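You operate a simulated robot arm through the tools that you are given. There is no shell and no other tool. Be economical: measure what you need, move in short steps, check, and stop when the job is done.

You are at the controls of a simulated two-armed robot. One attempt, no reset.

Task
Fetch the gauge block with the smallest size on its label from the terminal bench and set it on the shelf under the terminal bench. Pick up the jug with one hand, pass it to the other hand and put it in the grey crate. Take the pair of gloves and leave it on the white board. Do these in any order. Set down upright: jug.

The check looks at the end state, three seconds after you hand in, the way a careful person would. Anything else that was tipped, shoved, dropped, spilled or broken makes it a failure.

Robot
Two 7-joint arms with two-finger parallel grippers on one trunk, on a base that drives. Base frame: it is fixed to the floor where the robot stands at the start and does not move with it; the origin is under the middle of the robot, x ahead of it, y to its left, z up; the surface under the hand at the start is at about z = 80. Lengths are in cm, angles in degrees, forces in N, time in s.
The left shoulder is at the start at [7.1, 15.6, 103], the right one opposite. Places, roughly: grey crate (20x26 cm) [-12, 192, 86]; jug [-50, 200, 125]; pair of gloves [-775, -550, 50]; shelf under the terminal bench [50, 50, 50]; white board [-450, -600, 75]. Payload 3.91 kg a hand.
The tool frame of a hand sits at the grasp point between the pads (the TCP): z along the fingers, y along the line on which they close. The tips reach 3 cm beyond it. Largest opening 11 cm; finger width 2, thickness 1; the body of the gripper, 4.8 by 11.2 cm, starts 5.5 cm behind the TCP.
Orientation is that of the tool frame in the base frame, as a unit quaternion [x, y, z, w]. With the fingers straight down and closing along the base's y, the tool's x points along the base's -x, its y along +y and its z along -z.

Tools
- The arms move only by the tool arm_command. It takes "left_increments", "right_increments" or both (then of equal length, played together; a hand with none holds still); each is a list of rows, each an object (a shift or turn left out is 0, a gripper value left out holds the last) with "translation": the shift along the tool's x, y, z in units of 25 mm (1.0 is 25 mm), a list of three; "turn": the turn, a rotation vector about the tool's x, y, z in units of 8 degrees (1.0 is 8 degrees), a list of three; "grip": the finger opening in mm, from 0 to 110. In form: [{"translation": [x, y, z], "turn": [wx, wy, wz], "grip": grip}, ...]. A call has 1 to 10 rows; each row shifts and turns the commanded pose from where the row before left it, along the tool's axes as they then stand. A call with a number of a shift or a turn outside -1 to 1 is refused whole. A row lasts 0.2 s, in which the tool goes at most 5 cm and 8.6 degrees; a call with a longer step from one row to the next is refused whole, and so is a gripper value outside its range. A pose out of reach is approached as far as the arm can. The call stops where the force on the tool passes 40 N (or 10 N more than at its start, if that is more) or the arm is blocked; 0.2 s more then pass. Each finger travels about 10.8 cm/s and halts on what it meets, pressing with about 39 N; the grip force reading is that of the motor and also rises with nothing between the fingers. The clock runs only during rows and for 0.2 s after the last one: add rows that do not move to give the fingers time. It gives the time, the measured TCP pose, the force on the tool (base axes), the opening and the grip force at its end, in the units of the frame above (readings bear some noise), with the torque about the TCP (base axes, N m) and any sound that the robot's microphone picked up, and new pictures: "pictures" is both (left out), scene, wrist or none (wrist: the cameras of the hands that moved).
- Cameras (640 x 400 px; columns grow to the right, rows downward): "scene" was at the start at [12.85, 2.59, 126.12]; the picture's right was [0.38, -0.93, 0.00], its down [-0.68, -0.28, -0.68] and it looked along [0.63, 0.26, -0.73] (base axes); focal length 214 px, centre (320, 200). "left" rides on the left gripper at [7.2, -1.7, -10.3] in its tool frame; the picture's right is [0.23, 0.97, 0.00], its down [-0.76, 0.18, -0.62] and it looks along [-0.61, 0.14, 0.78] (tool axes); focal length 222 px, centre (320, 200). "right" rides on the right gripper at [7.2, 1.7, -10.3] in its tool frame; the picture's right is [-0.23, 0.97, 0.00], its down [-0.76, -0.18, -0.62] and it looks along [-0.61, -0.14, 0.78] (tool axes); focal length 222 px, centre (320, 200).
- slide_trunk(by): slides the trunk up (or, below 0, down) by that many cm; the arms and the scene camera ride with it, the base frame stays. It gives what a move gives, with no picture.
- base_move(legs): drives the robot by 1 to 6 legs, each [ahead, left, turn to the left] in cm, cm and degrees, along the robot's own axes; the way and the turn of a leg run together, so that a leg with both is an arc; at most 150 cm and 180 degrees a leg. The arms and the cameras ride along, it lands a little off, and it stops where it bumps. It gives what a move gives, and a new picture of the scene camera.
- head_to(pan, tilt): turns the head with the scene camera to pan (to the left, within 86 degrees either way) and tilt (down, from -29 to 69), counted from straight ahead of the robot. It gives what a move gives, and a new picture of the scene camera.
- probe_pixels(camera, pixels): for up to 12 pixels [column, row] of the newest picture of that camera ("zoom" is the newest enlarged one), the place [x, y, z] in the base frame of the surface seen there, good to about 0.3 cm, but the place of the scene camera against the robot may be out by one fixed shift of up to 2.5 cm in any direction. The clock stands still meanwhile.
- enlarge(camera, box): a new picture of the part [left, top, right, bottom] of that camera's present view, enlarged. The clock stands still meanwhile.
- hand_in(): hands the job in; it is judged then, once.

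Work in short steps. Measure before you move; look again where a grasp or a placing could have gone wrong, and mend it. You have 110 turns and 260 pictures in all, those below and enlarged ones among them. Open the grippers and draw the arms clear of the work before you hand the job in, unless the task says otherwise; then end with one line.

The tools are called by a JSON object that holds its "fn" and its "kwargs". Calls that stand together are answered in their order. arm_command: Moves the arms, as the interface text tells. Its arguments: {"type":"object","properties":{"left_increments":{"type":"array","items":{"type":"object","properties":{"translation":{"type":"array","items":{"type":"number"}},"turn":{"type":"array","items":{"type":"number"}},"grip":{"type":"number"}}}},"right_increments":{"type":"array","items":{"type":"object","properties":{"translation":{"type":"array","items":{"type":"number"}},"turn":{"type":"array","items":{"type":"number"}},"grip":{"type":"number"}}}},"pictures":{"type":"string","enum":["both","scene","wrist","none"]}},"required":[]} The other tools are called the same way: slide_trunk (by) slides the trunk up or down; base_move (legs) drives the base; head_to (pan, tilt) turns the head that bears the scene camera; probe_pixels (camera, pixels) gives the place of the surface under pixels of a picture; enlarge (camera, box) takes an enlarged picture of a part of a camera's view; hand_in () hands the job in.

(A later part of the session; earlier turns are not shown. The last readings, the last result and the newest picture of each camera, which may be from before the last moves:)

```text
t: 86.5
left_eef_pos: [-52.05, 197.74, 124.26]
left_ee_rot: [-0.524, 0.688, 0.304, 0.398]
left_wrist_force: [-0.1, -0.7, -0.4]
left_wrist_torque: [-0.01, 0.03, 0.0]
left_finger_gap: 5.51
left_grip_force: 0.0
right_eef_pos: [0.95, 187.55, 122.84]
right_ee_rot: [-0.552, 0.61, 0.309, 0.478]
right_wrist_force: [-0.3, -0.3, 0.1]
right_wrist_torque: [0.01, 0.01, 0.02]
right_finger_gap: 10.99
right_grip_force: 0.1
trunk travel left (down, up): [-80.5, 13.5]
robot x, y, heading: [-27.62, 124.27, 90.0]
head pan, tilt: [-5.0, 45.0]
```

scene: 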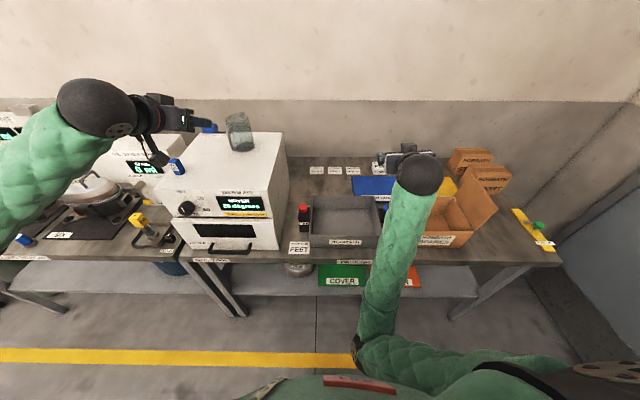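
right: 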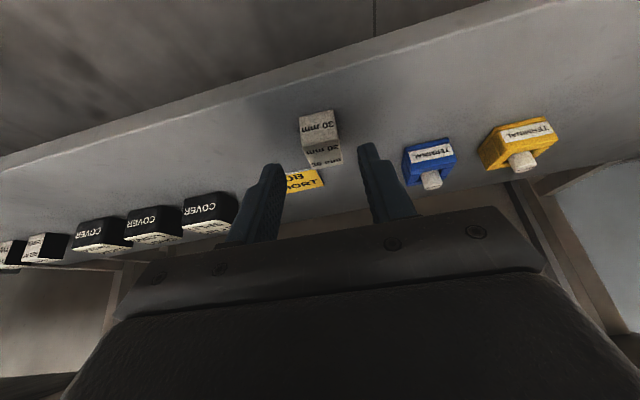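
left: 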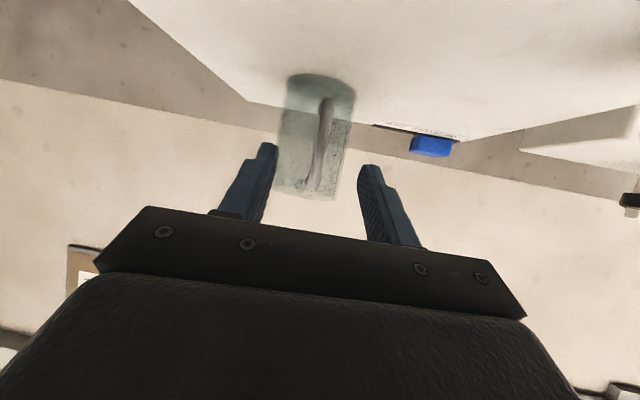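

Handle is centred between the fingers. Advance and close on the bar.

{"fn": "arm_command", "kwargs": {"left_increments": [{"translation": [0, 0, 0.95]}, {"translation": [0, 0, 0.95]}, {}, {"grip": 20}, {"grip": 0}, {}, {}, {}], "pictures": "wrist"}}

```text
t: 88.2
left_eef_pos: [-50.91, 201.82, 121.92]
left_ee_rot: [-0.524, 0.688, 0.305, 0.398]
left_wrist_force: [0.5, 0.0, 0.1]
left_wrist_torque: [0.03, -0.05, 0.02]
left_finger_gap: 0.91
left_grip_force: 38.4
right_eef_pos: [0.93, 187.45, 122.97]
right_ee_rot: [-0.552, 0.611, 0.308, 0.478]
right_wrist_force: [0.1, 0.6, 0.0]
right_wrist_torque: [-0.04, 0.02, -0.02]
right_finger_gap: 10.97
right_grip_force: 0.0
trunk travel left (down, up): [-80.5, 13.5]
robot x, y, heading: [-27.55, 123.97, 90.2]
head pan, tilt: [-5.0, 45.0]
```

left: 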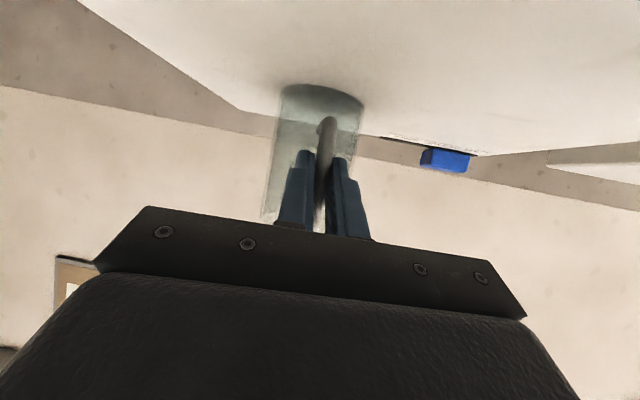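

Bar gripped (gap 0.91). Lift straight up 8 cm.

{"fn": "arm_command", "kwargs": {"left_increments": [{"translation": [-0.35, 0, -0.2]}, {"translation": [-0.69, 0, -0.4]}, {"translation": [-0.69, 0, -0.4]}, {"translation": [-0.69, 0, -0.4]}, {"translation": [-0.35, 0, -0.2]}, {}], "pictures": "both"}}

```text
t: 89.7
left_eef_pos: [-50.91, 201.54, 129.99]
left_ee_rot: [-0.525, 0.688, 0.305, 0.398]
left_wrist_force: [0.5, 0.1, -0.3]
left_wrist_torque: [-0.08, 0.01, -0.01]
left_finger_gap: 0.9
left_grip_force: 39.4
right_eef_pos: [0.97, 187.54, 122.98]
right_ee_rot: [-0.552, 0.61, 0.309, 0.478]
right_wrist_force: [-0.1, -0.5, 0.5]
right_wrist_torque: [0.0, 0.0, 0.02]
right_finger_gap: 11.01
right_grip_force: 0.1
trunk travel left (down, up): [-80.5, 13.5]
robot x, y, heading: [-27.83, 124.01, 90.0]
head pan, tilt: [-5.0, 45.0]
```

scene: 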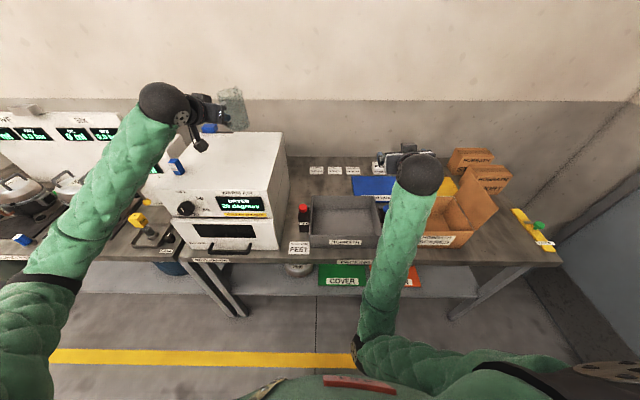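
left: 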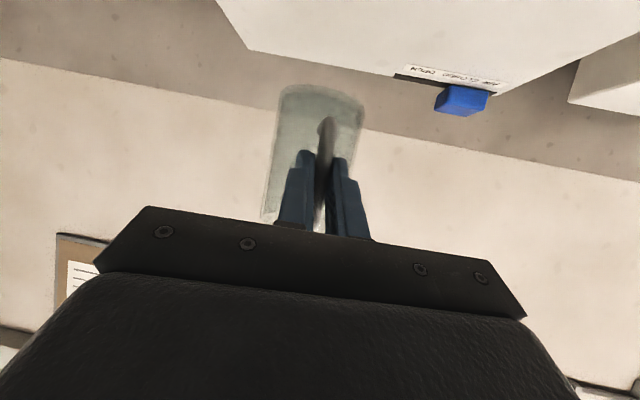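

Jug lifted and level. I'll back away from the bench for a handover in free space, then raise the trunk so the right hand can point down.

{"fn": "base_move", "kwargs": {"legs": [[-45, 0, 0]]}}

{"fn": "slide_trunk", "kwargs": {"by": 12}}

```text
t: 92.3
left_eef_pos: [-50.91, 157.47, 129.97]
left_ee_rot: [-0.525, 0.688, 0.305, 0.397]
left_wrist_force: [0.5, -0.1, -0.8]
left_wrist_torque: [-0.06, 0.01, 0.0]
left_finger_gap: 0.93
left_grip_force: 38.7
right_eef_pos: [0.91, 143.23, 122.89]
right_ee_rot: [-0.551, 0.611, 0.308, 0.478]
right_wrist_force: [0.0, -0.1, 0.4]
right_wrist_torque: [0.0, 0.03, 0.02]
right_finger_gap: 10.99
right_grip_force: 0.0
trunk travel left (down, up): [-80.5, 13.5]
robot x, y, heading: [-27.63, 80.07, 90.3]
head pan, tilt: [-5.0, 45.0]
```

scene: 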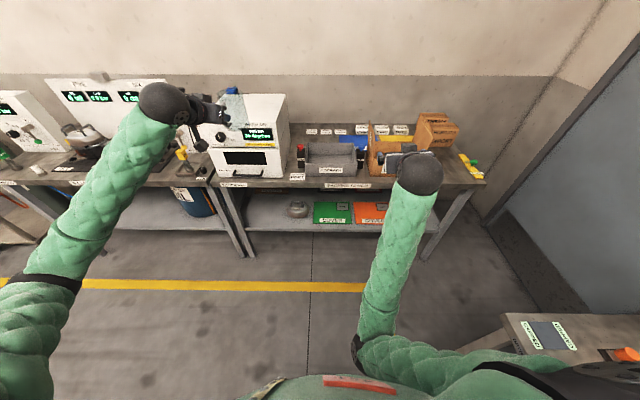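

```text
t: 93.8
left_eef_pos: [-50.82, 157.5, 141.87]
left_ee_rot: [-0.524, 0.688, 0.304, 0.398]
left_wrist_force: [-0.5, -0.6, 0.0]
left_wrist_torque: [-0.06, 0.03, -0.01]
left_finger_gap: 0.92
left_grip_force: 39.0
right_eef_pos: [1.04, 143.43, 134.79]
right_ee_rot: [-0.552, 0.61, 0.309, 0.478]
right_wrist_force: [-0.5, -0.1, 0.2]
right_wrist_torque: [-0.01, -0.01, 0.03]
right_finger_gap: 11.0
right_grip_force: 0.1
trunk travel left (down, up): [-92.5, 1.5]
robot x, y, heading: [-27.98, 80.13, 89.9]
head pan, tilt: [-5.0, 45.0]
```

Now extend the right hand to a staging pose right of the handover point, then rotate it toward the 30° tilt.

{"fn": "arm_command", "kwargs": {"right_increments": [{"translation": [0.264, 0.925, 0.82]}, {"translation": [0.264, 0.925, 0.82]}, {"translation": [0.264, 0.925, 0.82]}, {"translation": [0.264, 0.925, 0.82]}, {"translation": [0.264, 0.925, 0.82]}, {"translation": [0.264, 0.925, 0.82]}, {"translation": [0.264, 0.925, 0.82]}, {"translation": [0.264, 0.925, 0.82]}, {"translation": [0.264, 0.925, 0.82]}, {"translation": [0.264, 0.925, 0.82]}], "pictures": "none"}}

{"fn": "arm_command", "kwargs": {"right_increments": [{"turn": [-0.215, 0.968, 0.107]}, {"turn": [-0.215, 0.968, 0.107]}, {"turn": [-0.215, 0.968, 0.107]}, {"turn": [-0.215, 0.968, 0.107]}, {"turn": [-0.215, 0.968, 0.107]}, {}], "pictures": "scene"}}

```text
t: 95.6
left_eef_pos: [-50.81, 157.63, 141.69]
left_ee_rot: [-0.525, 0.688, 0.304, 0.398]
left_wrist_force: [-0.2, 0.5, -1.4]
left_wrist_torque: [-0.07, 0.03, -0.01]
left_finger_gap: 0.89
left_grip_force: 38.9
right_eef_pos: [-5.98, 159.68, 121.23]
right_ee_rot: [-0.561, 0.583, 0.259, 0.527]
right_wrist_force: [0.0, 1.1, 0.3]
right_wrist_torque: [-0.01, -0.03, 0.01]
right_finger_gap: 11.0
right_grip_force: 0.1
trunk travel left (down, up): [-92.5, 1.5]
robot x, y, heading: [-27.54, 80.08, 90.0]
head pan, tilt: [-5.0, 45.0]
stopped in row 8 (right hand): the arm was blocked; the commanded pose is now the measured one
```

```text
t: 97.2
left_eef_pos: [-50.82, 157.55, 141.86]
left_ee_rot: [-0.526, 0.688, 0.304, 0.397]
left_wrist_force: [-0.6, 0.4, -0.6]
left_wrist_torque: [-0.04, 0.03, 0.0]
left_finger_gap: 0.91
left_grip_force: 39.0
right_eef_pos: [-2.36, 159.84, 121.3]
right_ee_rot: [-0.623, 0.726, 0.1, 0.273]
right_wrist_force: [0.0, -0.5, 0.5]
right_wrist_torque: [0.04, 0.0, 0.01]
right_finger_gap: 10.97
right_grip_force: 0.1
trunk travel left (down, up): [-92.5, 1.5]
robot x, y, heading: [-28.03, 80.15, 89.7]
head pan, tilt: [-5.0, 45.0]
stopped in row 6 (right hand): the arm was blocked; the commanded pose is now the measured one
```

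scene: 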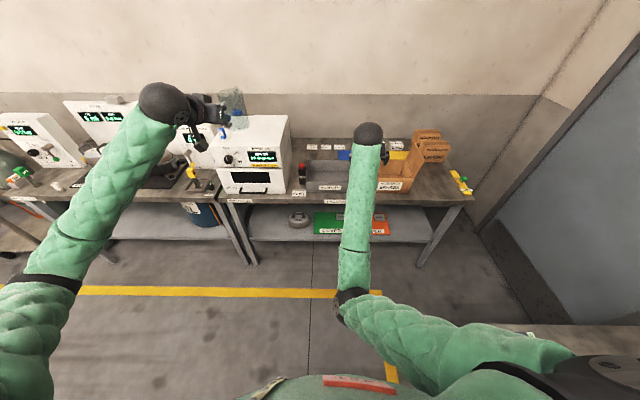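

Limit again: the right hand is too high for a downward tilt. Lowering it should free the wrist.

{"fn": "arm_command", "kwargs": {"right_increments": [{"translation": [0.52, 0.2, 0.83]}, {"translation": [0.52, 0.2, 0.83]}, {"translation": [0.4, 0.4, 0.83]}, {"translation": [0.29, 0.62, 0.8]}, {"translation": [0.29, 0.62, 0.8]}, {"translation": [0.1, 0.7, 0.7]}], "pictures": "none"}}

```text
t: 98.8
left_eef_pos: [-50.88, 157.53, 141.81]
left_ee_rot: [-0.525, 0.688, 0.304, 0.398]
left_wrist_force: [-0.7, -0.2, -0.5]
left_wrist_torque: [-0.05, 0.01, -0.02]
left_finger_gap: 0.91
left_grip_force: 38.6
right_eef_pos: [-2.46, 164.81, 111.19]
right_ee_rot: [-0.608, 0.725, 0.102, 0.307]
right_wrist_force: [0.1, 0.2, -0.2]
right_wrist_torque: [0.01, 0.03, 0.0]
right_finger_gap: 11.0
right_grip_force: 0.0
trunk travel left (down, up): [-92.5, 1.5]
robot x, y, heading: [-27.5, 80.03, 89.8]
head pan, tilt: [-5.0, 45.0]
stopped in row 6 (right hand): the arm was blocked; the commanded pose is now the measured one
```

The right arm's elbow has swung to the inboard branch, which blocks leftward motion. I'll tilt it up again and yaw the hand leftward so that the elbow swings outboard.

{"fn": "arm_command", "kwargs": {"right_increments": [{"turn": [0, -0.95, 0], "translation": [0.3, 0, -0.5]}, {"turn": [0, -0.95, 0], "translation": [0.3, 0, -0.5]}, {"turn": [0, -0.95, 0], "translation": [0.3, 0, -0.5]}, {"turn": [0, -0.95, 0], "translation": [0.3, 0, -0.5]}, {"translation": [0.2, 0, -0.9]}, {"translation": [0.2, 0, -0.9]}, {"translation": [0.2, 0, -0.9]}, {"translation": [0.2, 0, -0.9]}], "pictures": "none"}}

```text
t: 100.8
left_eef_pos: [-50.64, 157.54, 141.78]
left_ee_rot: [-0.525, 0.688, 0.304, 0.397]
left_wrist_force: [-0.4, 0.0, -1.0]
left_wrist_torque: [-0.05, 0.06, -0.01]
left_finger_gap: 0.9
left_grip_force: 39.1
right_eef_pos: [-3.32, 150.97, 115.0]
right_ee_rot: [-0.566, 0.595, 0.234, 0.52]
right_wrist_force: [0.5, 0.5, 0.2]
right_wrist_torque: [0.0, -0.01, -0.01]
right_finger_gap: 11.0
right_grip_force: 0.1
trunk travel left (down, up): [-92.5, 1.5]
robot x, y, heading: [-27.81, 79.82, 89.9]
head pan, tilt: [-5.0, 45.0]
stopped in row 8 (right hand): the arm was blocked; the commanded pose is now the measured one
```

{"fn": "arm_command", "kwargs": {"right_increments": [{"turn": [0, 0, 0.8]}, {"turn": [0, 0, 0.8]}, {"turn": [0, 0, 0.8]}, {"turn": [-0.93, 0, -0.34]}, {"turn": [-0.93, 0, -0.34]}, {"turn": [-0.93, 0, -0.34]}, {"turn": [-0.93, 0, -0.34]}, {"turn": [-0.93, 0, -0.34]}, {"turn": [-0.93, 0, -0.34]}, {"turn": [-0.93, 0, -0.34]}], "pictures": "scene"}}

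```text
t: 101.7
left_eef_pos: [-50.65, 157.39, 141.87]
left_ee_rot: [-0.524, 0.689, 0.303, 0.399]
left_wrist_force: [0.6, -0.6, -0.8]
left_wrist_torque: [-0.06, -0.02, 0.02]
left_finger_gap: 0.92
left_grip_force: 39.4
right_eef_pos: [1.42, 150.45, 114.47]
right_ee_rot: [-0.494, 0.642, 0.285, 0.512]
right_wrist_force: [1.2, -0.7, -0.2]
right_wrist_torque: [0.0, -0.03, 0.02]
right_finger_gap: 10.99
right_grip_force: 0.1
trunk travel left (down, up): [-92.5, 1.5]
robot x, y, heading: [-27.52, 80.14, 89.8]
head pan, tilt: [-5.0, 45.0]
stopped in row 4 (right hand): the arm was blocked; the commanded pose is now the measured one
```

scene: 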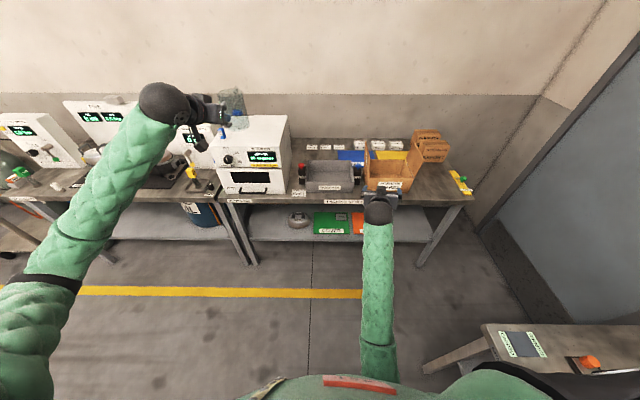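

{"fn": "probe_pixels", "kwargs": {"camera": "scene", "pixels": [[378, 344], [378, 370], [375, 300], [376, 220], [345, 385], [420, 385], [520, 385], [30, 270], [55, 380]]}}

{"fn": "head_to", "kwargs": {"pan": -20, "tilt": 69}}

```text
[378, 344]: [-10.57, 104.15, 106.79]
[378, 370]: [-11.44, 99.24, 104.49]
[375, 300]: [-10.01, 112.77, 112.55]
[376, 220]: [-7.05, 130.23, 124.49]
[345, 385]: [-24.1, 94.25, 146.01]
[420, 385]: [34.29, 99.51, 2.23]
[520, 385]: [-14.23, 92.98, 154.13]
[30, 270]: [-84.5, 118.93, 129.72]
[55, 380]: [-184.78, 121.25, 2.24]
```

```text
t: 102.6
left_eef_pos: [-50.73, 157.57, 141.9]
left_ee_rot: [-0.525, 0.689, 0.304, 0.398]
left_wrist_force: [0.5, 0.4, -1.9]
left_wrist_torque: [-0.07, 0.05, -0.02]
left_finger_gap: 0.91
left_grip_force: 38.7
right_eef_pos: [1.44, 150.6, 114.41]
right_ee_rot: [-0.494, 0.643, 0.284, 0.512]
right_wrist_force: [0.7, -0.5, -0.1]
right_wrist_torque: [-0.01, -0.01, -0.06]
right_finger_gap: 11.01
right_grip_force: 0.0
trunk travel left (down, up): [-92.5, 1.5]
robot x, y, heading: [-28.04, 80.2, 90.1]
head pan, tilt: [-20.0, 68.8]
```

scene: 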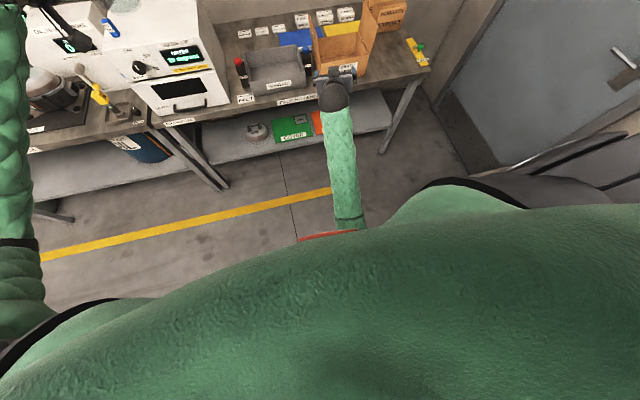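

The elbow sits right before the chest when retracted, so the torso blocks it; extended poses on the right side are fine. I'll extend the right hand at the right side and set it to a 40° tilt without roll, then bring the jug to it.

{"fn": "arm_command", "kwargs": {"right_increments": [{"translation": [-0.2, 0.59, 0.87]}, {"translation": [-0.2, 0.59, 0.87]}, {"translation": [-0.2, 0.59, 0.87]}, {"translation": [-0.2, 0.59, 0.87]}, {"translation": [-0.2, 0.59, 0.87]}, {"translation": [-0.2, 0.59, 0.87]}, {}], "pictures": "none"}}

{"fn": "arm_command", "kwargs": {"right_increments": [{"turn": [-0.336, 0.768, 0.016]}, {"turn": [-0.336, 0.768, 0.016]}, {"turn": [-0.336, 0.768, 0.016]}, {"turn": [-0.336, 0.768, 0.016]}, {"turn": [-0.336, 0.768, 0.016]}, {}], "pictures": "none"}}

{"fn": "head_to", "kwargs": {"pan": -5, "tilt": 50}}

```text
t: 104.4
left_eef_pos: [-50.67, 157.49, 141.91]
left_ee_rot: [-0.525, 0.689, 0.303, 0.398]
left_wrist_force: [0.5, 0.0, -0.4]
left_wrist_torque: [-0.09, -0.01, 0.0]
left_finger_gap: 0.9
left_grip_force: 39.0
right_eef_pos: [4.94, 165.25, 111.14]
right_ee_rot: [-0.505, 0.62, 0.24, 0.55]
right_wrist_force: [0.5, 0.2, -0.3]
right_wrist_torque: [0.01, 0.01, 0.0]
right_finger_gap: 11.0
right_grip_force: 0.0
trunk travel left (down, up): [-92.5, 1.5]
robot x, y, heading: [-27.7, 79.77, 90.0]
head pan, tilt: [-20.0, 68.8]
stopped in row 7 (right hand): the arm was blocked; the commanded pose is now the measured one
```

```text
t: 105.8
left_eef_pos: [-50.77, 157.46, 141.98]
left_ee_rot: [-0.525, 0.689, 0.303, 0.398]
left_wrist_force: [0.0, -0.6, -1.2]
left_wrist_torque: [-0.07, 0.02, 0.0]
left_finger_gap: 0.92
left_grip_force: 39.2
right_eef_pos: [4.82, 165.21, 111.25]
right_ee_rot: [-0.606, 0.715, 0.173, 0.303]
right_wrist_force: [0.0, -0.4, -0.2]
right_wrist_torque: [0.0, 0.02, -0.01]
right_finger_gap: 11.01
right_grip_force: 0.0
trunk travel left (down, up): [-92.5, 1.5]
robot x, y, heading: [-27.78, 80.11, 90.0]
head pan, tilt: [-20.0, 68.8]
```

```text
t: 106.6
left_eef_pos: [-50.65, 157.59, 141.93]
left_ee_rot: [-0.524, 0.689, 0.303, 0.398]
left_wrist_force: [0.1, 0.3, -1.5]
left_wrist_torque: [-0.06, 0.07, -0.04]
left_finger_gap: 0.9
left_grip_force: 39.1
right_eef_pos: [4.86, 165.35, 111.16]
right_ee_rot: [-0.606, 0.715, 0.172, 0.302]
right_wrist_force: [0.0, -0.7, -0.3]
right_wrist_torque: [-0.01, -0.02, -0.02]
right_finger_gap: 11.0
right_grip_force: 0.0
trunk travel left (down, up): [-92.5, 1.5]
robot x, y, heading: [-27.42, 80.1, 90.0]
head pan, tilt: [-5.0, 50.0]
```

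scene: 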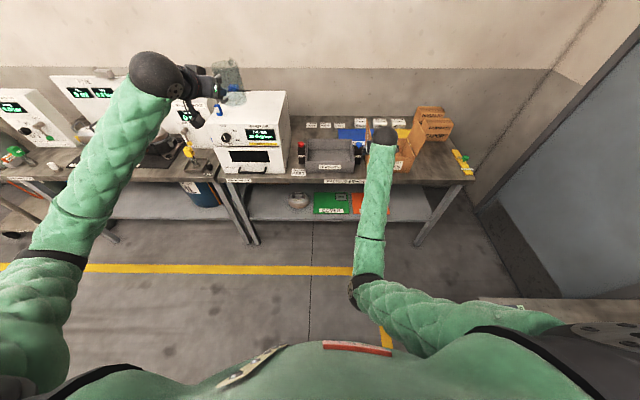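

Right hand reached (4.8,165,111) with 41° tilt. I'll take out the residual 7° roll.

{"fn": "arm_command", "kwargs": {"right_increments": [{"turn": [0, 0, 0.66]}, {"turn": [0, 0, 0.66]}, {}], "pictures": "none"}}

```text
t: 107.4
left_eef_pos: [-50.79, 157.42, 141.88]
left_ee_rot: [-0.524, 0.689, 0.304, 0.398]
left_wrist_force: [0.4, -0.5, -0.4]
left_wrist_torque: [-0.05, 0.0, -0.02]
left_finger_gap: 0.91
left_grip_force: 39.3
right_eef_pos: [4.92, 165.34, 111.11]
right_ee_rot: [-0.537, 0.768, 0.2, 0.285]
right_wrist_force: [0.1, -0.2, 0.5]
right_wrist_torque: [0.0, 0.01, -0.04]
right_finger_gap: 11.0
right_grip_force: 0.0
trunk travel left (down, up): [-92.5, 1.5]
robot x, y, heading: [-27.58, 80.16, 89.9]
head pan, tilt: [-5.0, 50.0]
```

Right hand is level in roll and ready at grip point G≈(5.4,166.6,109.6). Next I'll yaw the left hand (with the jug) 60° to the right so both grippers stay apart.

{"fn": "arm_command", "kwargs": {"left_increments": [{"turn": [0.813, 0, 0.466]}, {"turn": [0.813, 0, 0.466]}, {"turn": [0.813, 0, 0.466]}, {"turn": [0.813, 0, 0.466]}, {"turn": [0.813, 0, 0.466]}, {"turn": [0.813, 0, 0.466]}, {"turn": [0.813, 0, 0.466]}, {"turn": [0.813, 0, 0.466]}, {}], "pictures": "scene"}}

```text
t: 109.4
left_eef_pos: [-50.81, 157.57, 141.96]
left_ee_rot: [-0.11, 0.859, 0.064, 0.496]
left_wrist_force: [0.1, 0.1, -1.1]
left_wrist_torque: [-0.02, 0.03, 0.0]
left_finger_gap: 0.9
left_grip_force: 39.6
right_eef_pos: [4.8, 165.15, 111.31]
right_ee_rot: [-0.537, 0.768, 0.201, 0.286]
right_wrist_force: [0.1, 0.3, 0.2]
right_wrist_torque: [-0.04, -0.02, 0.0]
right_finger_gap: 10.99
right_grip_force: 0.1
trunk travel left (down, up): [-92.5, 1.5]
robot x, y, heading: [-27.82, 79.98, 89.9]
head pan, tilt: [-5.0, 50.0]
```

scene: 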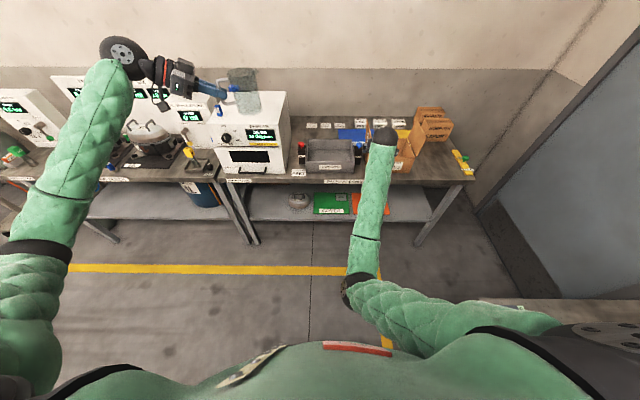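

Yaw done, jug upright. Translating the jug toward the stage left of and below the right hand, first half.

{"fn": "arm_command", "kwargs": {"left_increments": [{"translation": [0.4, -0.11, 1]}, {"translation": [0.4, -0.11, 1]}, {"translation": [0.4, -0.11, 1]}, {"translation": [0.4, -0.11, 1]}, {"translation": [0.4, -0.11, 1]}, {"translation": [0.4, -0.11, 1]}, {"translation": [0.4, -0.11, 1]}, {"translation": [0.4, -0.11, 1]}, {"translation": [0.4, -0.11, 1]}, {"translation": [0.4, -0.11, 1]}], "pictures": "scene"}}

```text
t: 111.6
left_eef_pos: [-33.76, 159.07, 120.65]
left_ee_rot: [-0.111, 0.859, 0.064, 0.496]
left_wrist_force: [0.2, -0.2, -1.6]
left_wrist_torque: [0.0, 0.09, 0.01]
left_finger_gap: 0.88
left_grip_force: 39.1
right_eef_pos: [4.83, 165.23, 111.18]
right_ee_rot: [-0.538, 0.768, 0.2, 0.285]
right_wrist_force: [0.3, -0.3, 0.0]
right_wrist_torque: [0.02, 0.0, -0.04]
right_finger_gap: 10.98
right_grip_force: 0.2
trunk travel left (down, up): [-92.5, 1.5]
robot x, y, heading: [-27.67, 79.82, 90.0]
head pan, tilt: [-5.0, 50.0]
```

scene: 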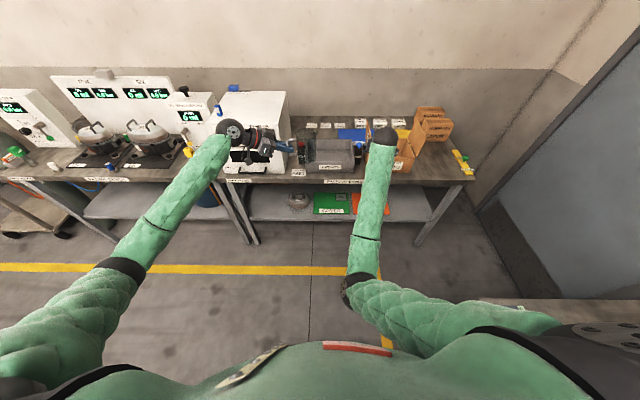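

Continue to the stage below-left of the right gripper.

{"fn": "arm_command", "kwargs": {"left_increments": [{"translation": [0.38, -0.11, 1]}, {"translation": [0.38, -0.11, 1]}, {"translation": [0.38, -0.11, 1]}, {"translation": [0.38, -0.11, 1]}, {"translation": [0.38, -0.11, 1]}, {"translation": [0.38, -0.11, 1]}, {"translation": [0.38, -0.11, 1]}, {"translation": [0.38, -0.11, 1]}, {"translation": [0.38, -0.11, 1]}, {"translation": [0.38, -0.11, 1]}, {}], "pictures": "none"}}

{"fn": "arm_command", "kwargs": {"left_increments": [{"translation": [0.38, -0.11, 1]}, {"translation": [0.38, -0.11, 1]}, {"translation": [0.38, -0.11, 1]}, {"translation": [0.38, -0.11, 1]}, {"translation": [0.38, -0.11, 1]}, {"translation": [0.38, -0.11, 1]}, {"translation": [0.38, -0.11, 1]}, {"translation": [0.38, -0.11, 1]}, {"translation": [0.38, -0.11, 1]}, {}], "pictures": "both"}}

```text
refused: the rows must be a list of 1 to 10 entries
```

```text
t: 113.8
left_eef_pos: [-18.6, 160.47, 102.13]
left_ee_rot: [-0.11, 0.859, 0.064, 0.496]
left_wrist_force: [-0.3, -0.5, -1.3]
left_wrist_torque: [-0.01, 0.09, -0.03]
left_finger_gap: 0.91
left_grip_force: 38.7
right_eef_pos: [4.9, 165.24, 111.12]
right_ee_rot: [-0.537, 0.768, 0.199, 0.286]
right_wrist_force: [-0.2, 0.1, -0.2]
right_wrist_torque: [0.01, 0.02, -0.05]
right_finger_gap: 11.0
right_grip_force: 0.1
trunk travel left (down, up): [-92.5, 1.5]
robot x, y, heading: [-27.46, 80.05, 89.7]
head pan, tilt: [-5.0, 50.0]
```

scene: 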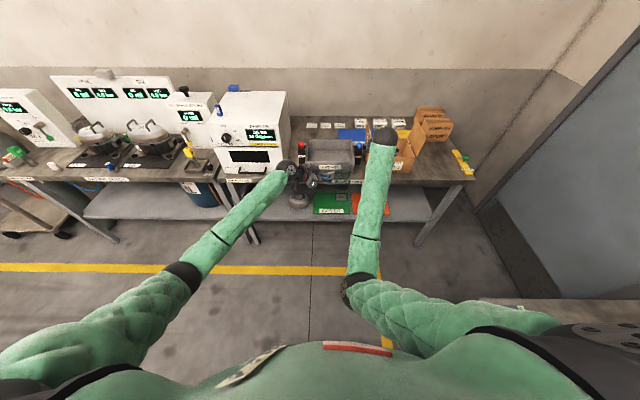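
left: 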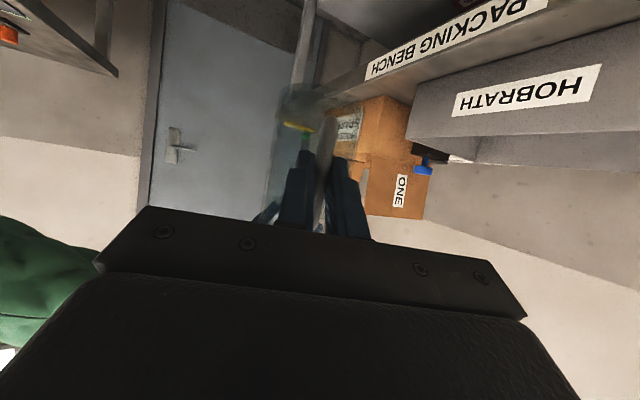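

Now slide the jug underneath the right gripper at z just below its fingertips.

{"fn": "arm_command", "kwargs": {"left_increments": [{"translation": [0.2, 0, 0.5]}, {"translation": [-0.42, -0.02, 0.85]}, {"translation": [-0.42, -0.02, 0.85]}, {"translation": [-0.42, -0.02, 0.85]}, {"translation": [-0.42, -0.02, 0.85]}, {"translation": [-0.42, -0.02, 0.85]}, {"translation": [-0.42, -0.02, 0.85]}, {"translation": [-0.18, -0.02, 0.85]}, {}], "pictures": "scene"}}

{"fn": "arm_command", "kwargs": {"right_increments": [{}], "pictures": "wrist"}}

{"fn": "enlarge", "kwargs": {"camera": "scene", "box": [270, 100, 430, 210]}}

```text
t: 115.8
left_eef_pos: [-1.98, 164.53, 99.54]
left_ee_rot: [-0.111, 0.858, 0.064, 0.497]
left_wrist_force: [0.9, 0.1, 0.1]
left_wrist_torque: [-0.05, 0.07, 0.01]
left_finger_gap: 0.87
left_grip_force: 39.6
right_eef_pos: [4.85, 165.2, 111.25]
right_ee_rot: [-0.538, 0.768, 0.2, 0.285]
right_wrist_force: [0.2, 0.4, -0.1]
right_wrist_torque: [-0.01, -0.01, 0.0]
right_finger_gap: 11.01
right_grip_force: 0.0
trunk travel left (down, up): [-92.5, 1.5]
robot x, y, heading: [-27.87, 80.38, 90.0]
head pan, tilt: [-5.0, 50.0]
```

scene: 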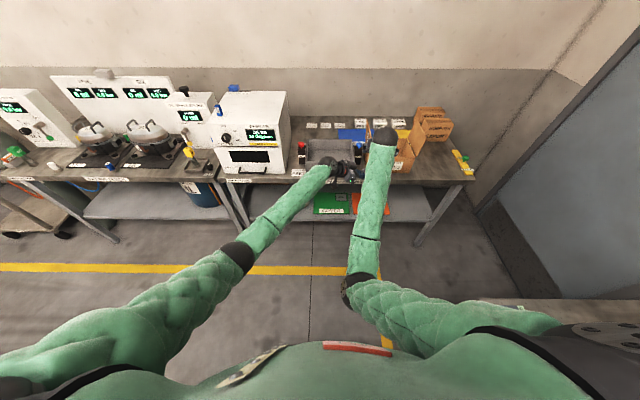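

```text
t: 116.2
left_eef_pos: [-1.84, 164.47, 99.49]
left_ee_rot: [-0.111, 0.859, 0.064, 0.496]
left_wrist_force: [0.0, -0.3, -0.6]
left_wrist_torque: [0.02, 0.03, 0.01]
left_finger_gap: 0.88
left_grip_force: 38.9
right_eef_pos: [4.85, 165.15, 111.21]
right_ee_rot: [-0.538, 0.769, 0.199, 0.284]
right_wrist_force: [0.3, 0.1, 0.8]
right_wrist_torque: [-0.03, -0.01, 0.02]
right_finger_gap: 11.01
right_grip_force: 0.0
trunk travel left (down, up): [-92.5, 1.5]
robot x, y, heading: [-27.86, 80.27, 90.0]
head pan, tilt: [-5.0, 50.0]
```

right: 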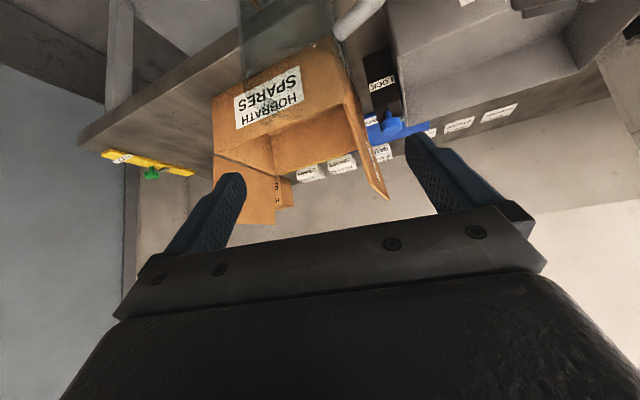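

```text
3.64 times, centred on (350, 155) of scene
```

zoom: 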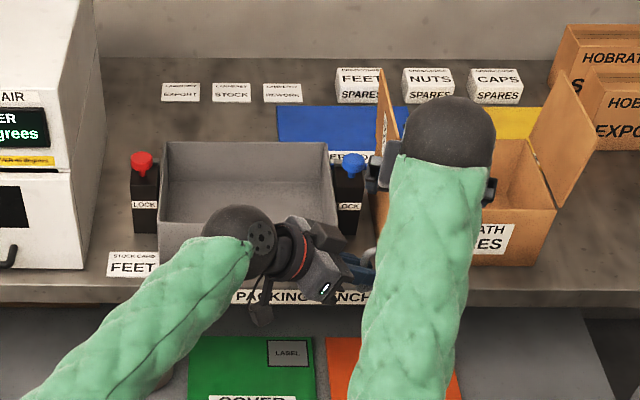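

The jug's glass appears at the top of the right view around (290,30). Zoom to find its rim.

{"fn": "enlarge", "kwargs": {"camera": "right", "box": [200, 0, 440, 150]}}

{"fn": "probe_pixels", "kwargs": {"camera": "right", "pixels": [[355, 20], [370, 8], [345, 30], [260, 20], [330, 10]]}}

```text
2.67 times, centred on (320, 75) of right
```

zoom: 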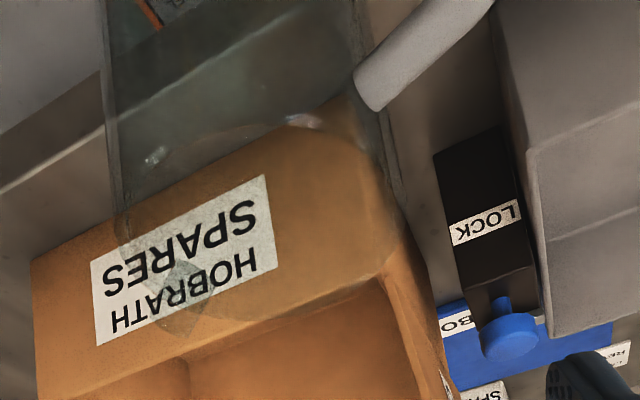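

```text
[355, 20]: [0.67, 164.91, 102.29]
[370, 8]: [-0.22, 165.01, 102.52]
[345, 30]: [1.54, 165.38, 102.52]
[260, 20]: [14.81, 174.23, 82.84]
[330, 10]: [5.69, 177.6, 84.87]
```

Jug is centred between the right fingers to within a few mm. Raise it 4 cm and look again.

{"fn": "arm_command", "kwargs": {"left_increments": [{"translation": [-0.46, 0, -0.265]}, {"translation": [-0.46, 0, -0.265]}, {"translation": [-0.46, 0, -0.265]}, {}], "pictures": "none"}}

{"fn": "arm_command", "kwargs": {"right_increments": [{}], "pictures": "wrist"}}

```text
t: 117.2
left_eef_pos: [-1.89, 164.4, 103.52]
left_ee_rot: [-0.11, 0.859, 0.064, 0.496]
left_wrist_force: [1.0, -0.6, 0.5]
left_wrist_torque: [-0.03, 0.07, 0.0]
left_finger_gap: 0.87
left_grip_force: 38.4
right_eef_pos: [4.96, 165.2, 111.15]
right_ee_rot: [-0.538, 0.768, 0.2, 0.285]
right_wrist_force: [-0.7, -0.3, 0.8]
right_wrist_torque: [0.04, 0.01, -0.01]
right_finger_gap: 10.99
right_grip_force: 0.0
trunk travel left (down, up): [-92.5, 1.5]
robot x, y, heading: [-27.42, 80.36, 89.9]
head pan, tilt: [-5.0, 50.0]
```

```text
t: 117.6
left_eef_pos: [-1.95, 164.38, 103.48]
left_ee_rot: [-0.112, 0.859, 0.064, 0.495]
left_wrist_force: [-0.3, -0.2, -1.1]
left_wrist_torque: [0.0, 0.05, 0.05]
left_finger_gap: 0.89
left_grip_force: 39.1
right_eef_pos: [4.81, 165.14, 111.3]
right_ee_rot: [-0.538, 0.768, 0.199, 0.285]
right_wrist_force: [0.9, 0.0, -0.2]
right_wrist_torque: [0.04, -0.04, 0.0]
right_finger_gap: 10.99
right_grip_force: 0.2
trunk travel left (down, up): [-92.5, 1.5]
robot x, y, heading: [-27.47, 79.93, 89.7]
head pan, tilt: [-5.0, 50.0]
```

right: 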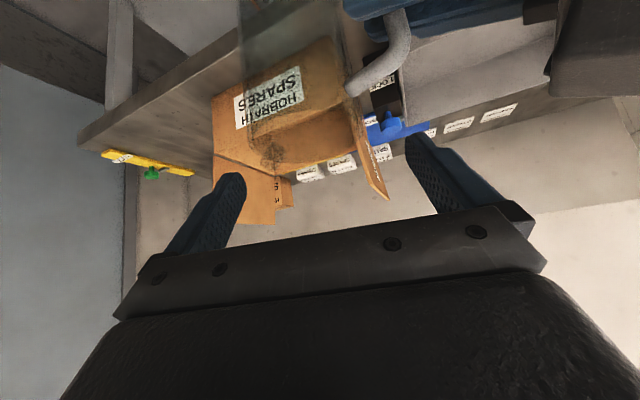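

Jug slightly right of centre; I'll shift it about 6 mm and raise the remaining 4.2 cm.

{"fn": "arm_command", "kwargs": {"left_increments": [{"translation": [0.1, 0.13, -0.17]}, {"translation": [-0.49, 0, -0.28]}, {"translation": [-0.49, 0, -0.28]}, {"translation": [-0.48, 0, -0.28]}, {}], "pictures": "none"}}

{"fn": "arm_command", "kwargs": {"right_increments": [{}], "pictures": "wrist"}}

{"fn": "enlarge", "kwargs": {"camera": "right", "box": [180, 20, 500, 230]}}

```text
t: 118.8
left_eef_pos: [-2.51, 164.64, 107.74]
left_ee_rot: [-0.111, 0.859, 0.064, 0.496]
left_wrist_force: [0.2, -0.4, -0.9]
left_wrist_torque: [0.0, 0.03, 0.0]
left_finger_gap: 0.88
left_grip_force: 39.2
right_eef_pos: [4.82, 165.24, 111.12]
right_ee_rot: [-0.537, 0.768, 0.2, 0.284]
right_wrist_force: [0.5, -0.3, -0.2]
right_wrist_torque: [0.0, -0.01, 0.02]
right_finger_gap: 11.01
right_grip_force: 0.1
trunk travel left (down, up): [-92.5, 1.5]
robot x, y, heading: [-27.98, 79.98, 89.7]
head pan, tilt: [-5.0, 50.0]
```

```text
t: 119.2
left_eef_pos: [-2.43, 164.64, 107.6]
left_ee_rot: [-0.111, 0.858, 0.064, 0.497]
left_wrist_force: [-0.6, 0.3, -0.2]
left_wrist_torque: [-0.02, 0.0, 0.02]
left_finger_gap: 0.87
left_grip_force: 39.3
right_eef_pos: [4.77, 165.14, 111.18]
right_ee_rot: [-0.537, 0.769, 0.199, 0.285]
right_wrist_force: [0.6, 0.7, 0.3]
right_wrist_torque: [0.04, 0.01, -0.02]
right_finger_gap: 11.0
right_grip_force: 0.0
trunk travel left (down, up): [-92.5, 1.5]
robot x, y, heading: [-27.51, 79.97, 89.6]
head pan, tilt: [-5.0, 50.0]
```

right: 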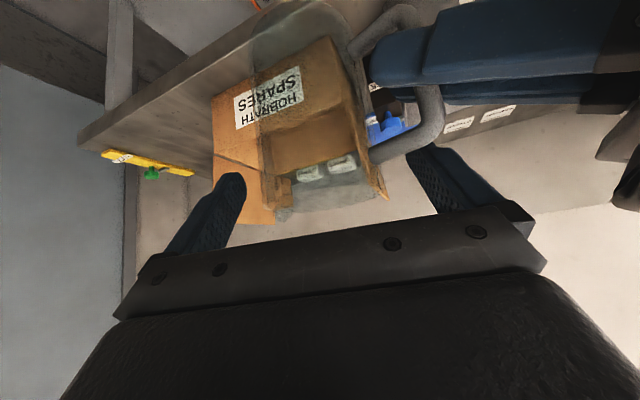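

```text
1.90 times, centred on (340, 125) of right
```

zoom: 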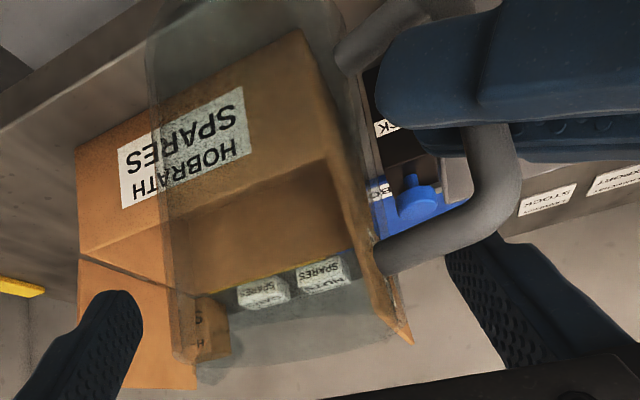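

The handle's top arm would graze the closing left pad, so I'll lower the jug 1.2 cm first, then close the right gripper.

{"fn": "arm_command", "kwargs": {"left_increments": [{"translation": [0.416, 0, 0.239]}, {}], "pictures": "none"}}

{"fn": "arm_command", "kwargs": {"right_increments": [{"grip": 90}, {"grip": 78}, {"grip": 60}, {"grip": 40}, {}, {}], "pictures": "wrist"}}

```text
t: 119.8
left_eef_pos: [-2.36, 164.71, 106.46]
left_ee_rot: [-0.11, 0.859, 0.063, 0.496]
left_wrist_force: [-0.3, 0.1, -1.1]
left_wrist_torque: [-0.02, 0.07, 0.0]
left_finger_gap: 0.85
left_grip_force: 39.1
right_eef_pos: [4.86, 165.1, 111.1]
right_ee_rot: [-0.537, 0.768, 0.2, 0.286]
right_wrist_force: [0.3, 0.6, -0.1]
right_wrist_torque: [0.0, 0.03, 0.0]
right_finger_gap: 11.0
right_grip_force: 0.0
trunk travel left (down, up): [-92.5, 1.5]
robot x, y, heading: [-27.67, 80.2, 89.6]
head pan, tilt: [-5.0, 50.0]
```

```text
t: 121.2
left_eef_pos: [-2.52, 164.72, 106.44]
left_ee_rot: [-0.11, 0.859, 0.064, 0.496]
left_wrist_force: [-7.4, 8.3, -1.2]
left_wrist_torque: [-0.01, -0.12, 0.13]
left_finger_gap: 0.87
left_grip_force: 38.5
right_eef_pos: [4.96, 165.28, 111.21]
right_ee_rot: [-0.537, 0.768, 0.199, 0.285]
right_wrist_force: [9.0, -8.6, 0.9]
right_wrist_torque: [-0.38, -0.06, 0.6]
right_finger_gap: 6.65
right_grip_force: 38.9
trunk travel left (down, up): [-92.5, 1.5]
robot x, y, heading: [-27.54, 79.99, 89.9]
head pan, tilt: [-5.0, 50.0]
```

right: 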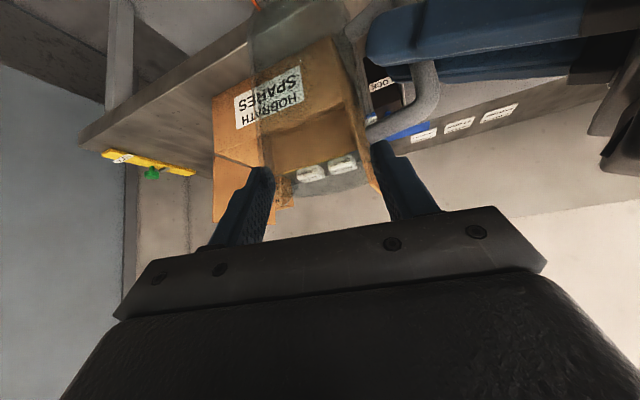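

Right has the jug body (gap 6.65, force 39). Now open the left and back it off horizontally.

{"fn": "arm_command", "kwargs": {"left_increments": [{"grip": 25}, {"grip": 30}, {}, {"translation": [0.25, 0, -0.43]}, {"translation": [0.4, 0, -0.7]}, {"translation": [0.4, 0, -0.7]}, {"translation": [0.4, 0, -0.7]}, {"translation": [0.4, 0, -0.7]}, {"translation": [0.4, 0, -0.7]}, {"translation": [0.4, 0, -0.7]}], "pictures": "both"}}

{"fn": "arm_command", "kwargs": {"right_increments": [{}], "pictures": "wrist"}}

```text
t: 123.4
left_eef_pos: [-15.48, 161.42, 106.6]
left_ee_rot: [-0.111, 0.859, 0.065, 0.496]
left_wrist_force: [-0.1, 0.0, 1.0]
left_wrist_torque: [0.03, -0.01, 0.01]
left_finger_gap: 3.01
left_grip_force: 0.1
right_eef_pos: [4.8, 165.19, 111.22]
right_ee_rot: [-0.538, 0.767, 0.201, 0.286]
right_wrist_force: [-0.1, -0.3, -0.4]
right_wrist_torque: [0.01, 0.01, -0.01]
right_finger_gap: 6.53
right_grip_force: 38.8
trunk travel left (down, up): [-92.5, 1.5]
robot x, y, heading: [-27.87, 79.82, 89.7]
head pan, tilt: [-5.0, 50.0]
```

scene: 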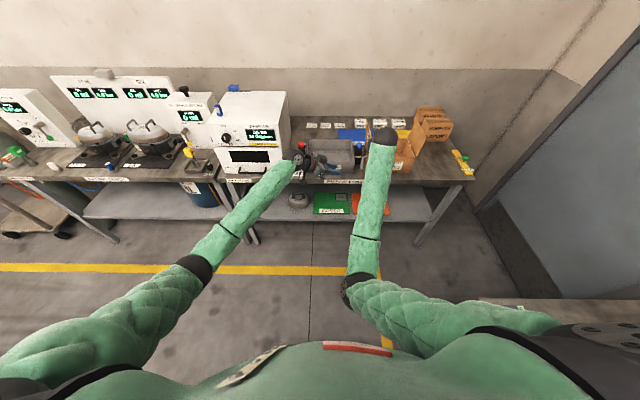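
left: 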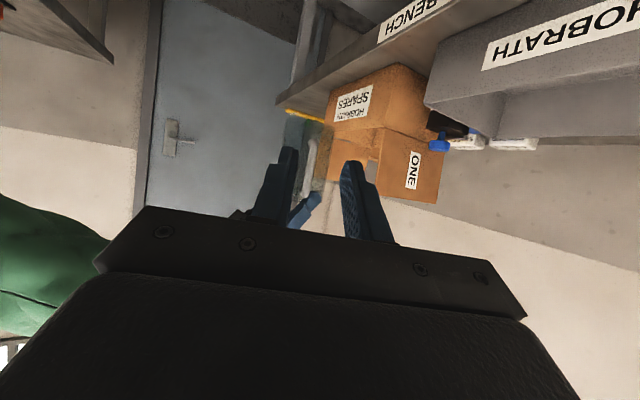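

```text
t: 123.8
left_eef_pos: [-15.3, 161.37, 106.54]
left_ee_rot: [-0.11, 0.859, 0.064, 0.496]
left_wrist_force: [0.3, -0.2, -0.3]
left_wrist_torque: [0.01, -0.02, 0.03]
left_finger_gap: 3.01
left_grip_force: 0.0
right_eef_pos: [4.84, 165.21, 111.34]
right_ee_rot: [-0.537, 0.768, 0.2, 0.286]
right_wrist_force: [0.7, -0.3, -0.7]
right_wrist_torque: [0.0, -0.02, 0.0]
right_finger_gap: 6.53
right_grip_force: 39.5
trunk travel left (down, up): [-92.5, 1.5]
robot x, y, heading: [-27.31, 79.8, 89.9]
head pan, tilt: [-5.0, 50.0]
```

right: 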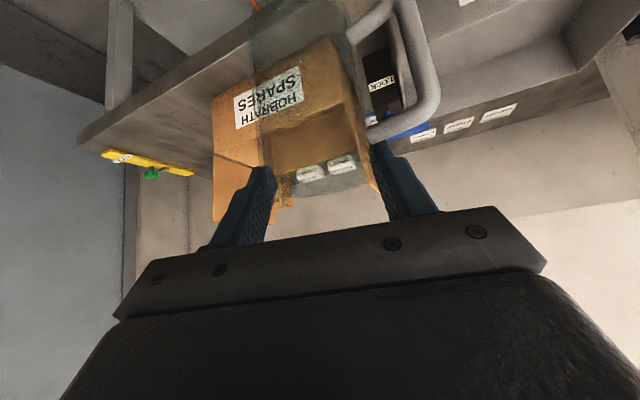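

Handover succeeded; the right hand holds the jug. I'll retract the left arm along its earlier path and measure the crate.

{"fn": "arm_command", "kwargs": {"left_increments": [{"translation": [-0.4, 0.11, -1]}, {"translation": [-0.4, 0.11, -1]}, {"translation": [-0.4, 0.11, -1]}, {"translation": [-0.4, 0.11, -1]}, {"translation": [-0.4, 0.11, -1]}, {"translation": [-0.4, 0.11, -1]}, {"translation": [-0.4, 0.11, -1]}, {"translation": [-0.4, 0.11, -1]}, {"translation": [-0.4, 0.11, -1]}, {"translation": [-0.4, 0.11, -1]}], "pictures": "none"}}

{"fn": "arm_command", "kwargs": {"left_increments": [{"translation": [-0.4, 0.11, -1]}, {"translation": [-0.4, 0.11, -1]}, {"translation": [-0.4, 0.11, -1]}, {"translation": [-0.4, 0.11, -1]}, {"translation": [-0.4, 0.11, -1]}, {"translation": [-0.4, 0.11, -1]}, {"translation": [-0.4, 0.11, -1]}], "pictures": "scene"}}

{"fn": "enlarge", "kwargs": {"camera": "scene", "box": [280, 110, 440, 210]}}

```text
t: 126.0
left_eef_pos: [-32.2, 159.73, 127.69]
left_ee_rot: [-0.111, 0.858, 0.065, 0.497]
left_wrist_force: [-0.3, 0.1, 0.7]
left_wrist_torque: [-0.01, -0.01, -0.01]
left_finger_gap: 2.98
left_grip_force: 0.1
right_eef_pos: [4.82, 165.11, 111.13]
right_ee_rot: [-0.537, 0.768, 0.2, 0.286]
right_wrist_force: [-0.3, -0.1, -0.5]
right_wrist_torque: [-0.03, -0.01, -0.04]
right_finger_gap: 6.53
right_grip_force: 39.3
trunk travel left (down, up): [-92.5, 1.5]
robot x, y, heading: [-27.87, 80.37, 90.2]
head pan, tilt: [-5.0, 50.0]
```

```text
t: 127.6
left_eef_pos: [-43.93, 158.6, 142.55]
left_ee_rot: [-0.111, 0.859, 0.064, 0.496]
left_wrist_force: [-0.6, 0.1, 0.0]
left_wrist_torque: [0.03, 0.04, 0.04]
left_finger_gap: 3.01
left_grip_force: 0.0
right_eef_pos: [4.76, 165.18, 111.33]
right_ee_rot: [-0.538, 0.768, 0.2, 0.285]
right_wrist_force: [0.2, -0.6, 0.6]
right_wrist_torque: [-0.06, 0.0, -0.01]
right_finger_gap: 6.54
right_grip_force: 38.8
trunk travel left (down, up): [-92.5, 1.5]
robot x, y, heading: [-27.53, 80.02, 90.0]
head pan, tilt: [-5.0, 50.0]
```

scene: 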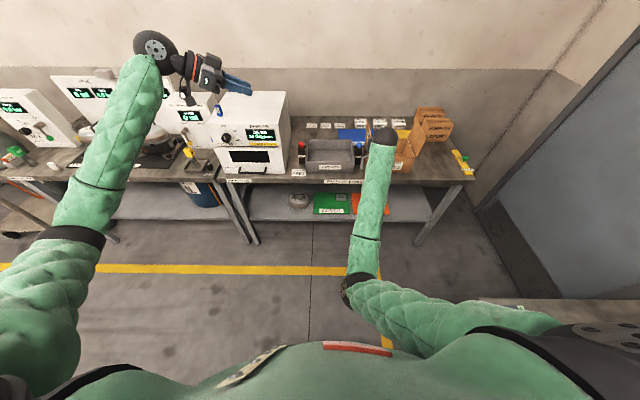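

```text
4.00 times, centred on (360, 160) of scene
```

zoom: 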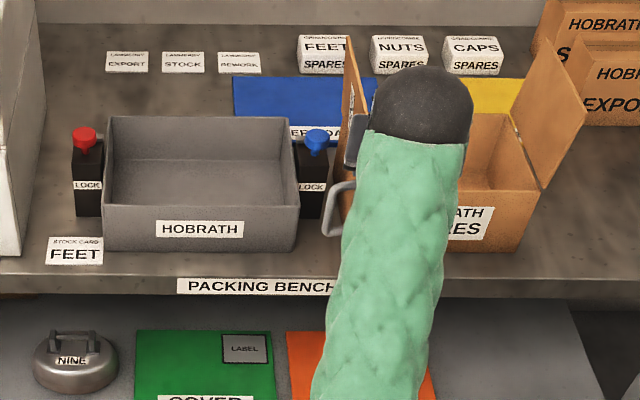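

Probing crate walls, floor, the LOCK bottles, the box flap and bench edge on this zoom.

{"fn": "probe_pixels", "kwargs": {"camera": "zoom", "pixels": [[200, 208], [104, 206], [298, 206], [110, 118], [290, 118], [200, 117], [200, 190], [160, 170], [316, 140], [350, 60], [86, 140], [200, 275]]}}

{"fn": "probe_pixels", "kwargs": {"camera": "right", "pixels": [[440, 60], [500, 80], [470, 130], [560, 50], [380, 85], [355, 100], [380, 190], [250, 100]]}}

```text
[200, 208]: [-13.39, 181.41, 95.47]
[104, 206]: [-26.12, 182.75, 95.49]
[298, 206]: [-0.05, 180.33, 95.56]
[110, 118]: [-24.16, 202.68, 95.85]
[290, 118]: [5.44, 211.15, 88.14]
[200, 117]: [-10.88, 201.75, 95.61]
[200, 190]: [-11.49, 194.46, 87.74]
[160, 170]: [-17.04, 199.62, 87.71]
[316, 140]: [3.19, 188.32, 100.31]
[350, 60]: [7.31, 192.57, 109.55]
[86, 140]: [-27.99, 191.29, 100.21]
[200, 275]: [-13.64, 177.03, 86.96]
```

```text
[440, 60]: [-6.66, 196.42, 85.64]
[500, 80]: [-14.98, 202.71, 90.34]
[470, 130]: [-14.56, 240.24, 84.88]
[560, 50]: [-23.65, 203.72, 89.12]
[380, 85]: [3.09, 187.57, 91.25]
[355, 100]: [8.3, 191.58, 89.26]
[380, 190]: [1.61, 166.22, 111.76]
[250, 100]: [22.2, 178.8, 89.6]
```

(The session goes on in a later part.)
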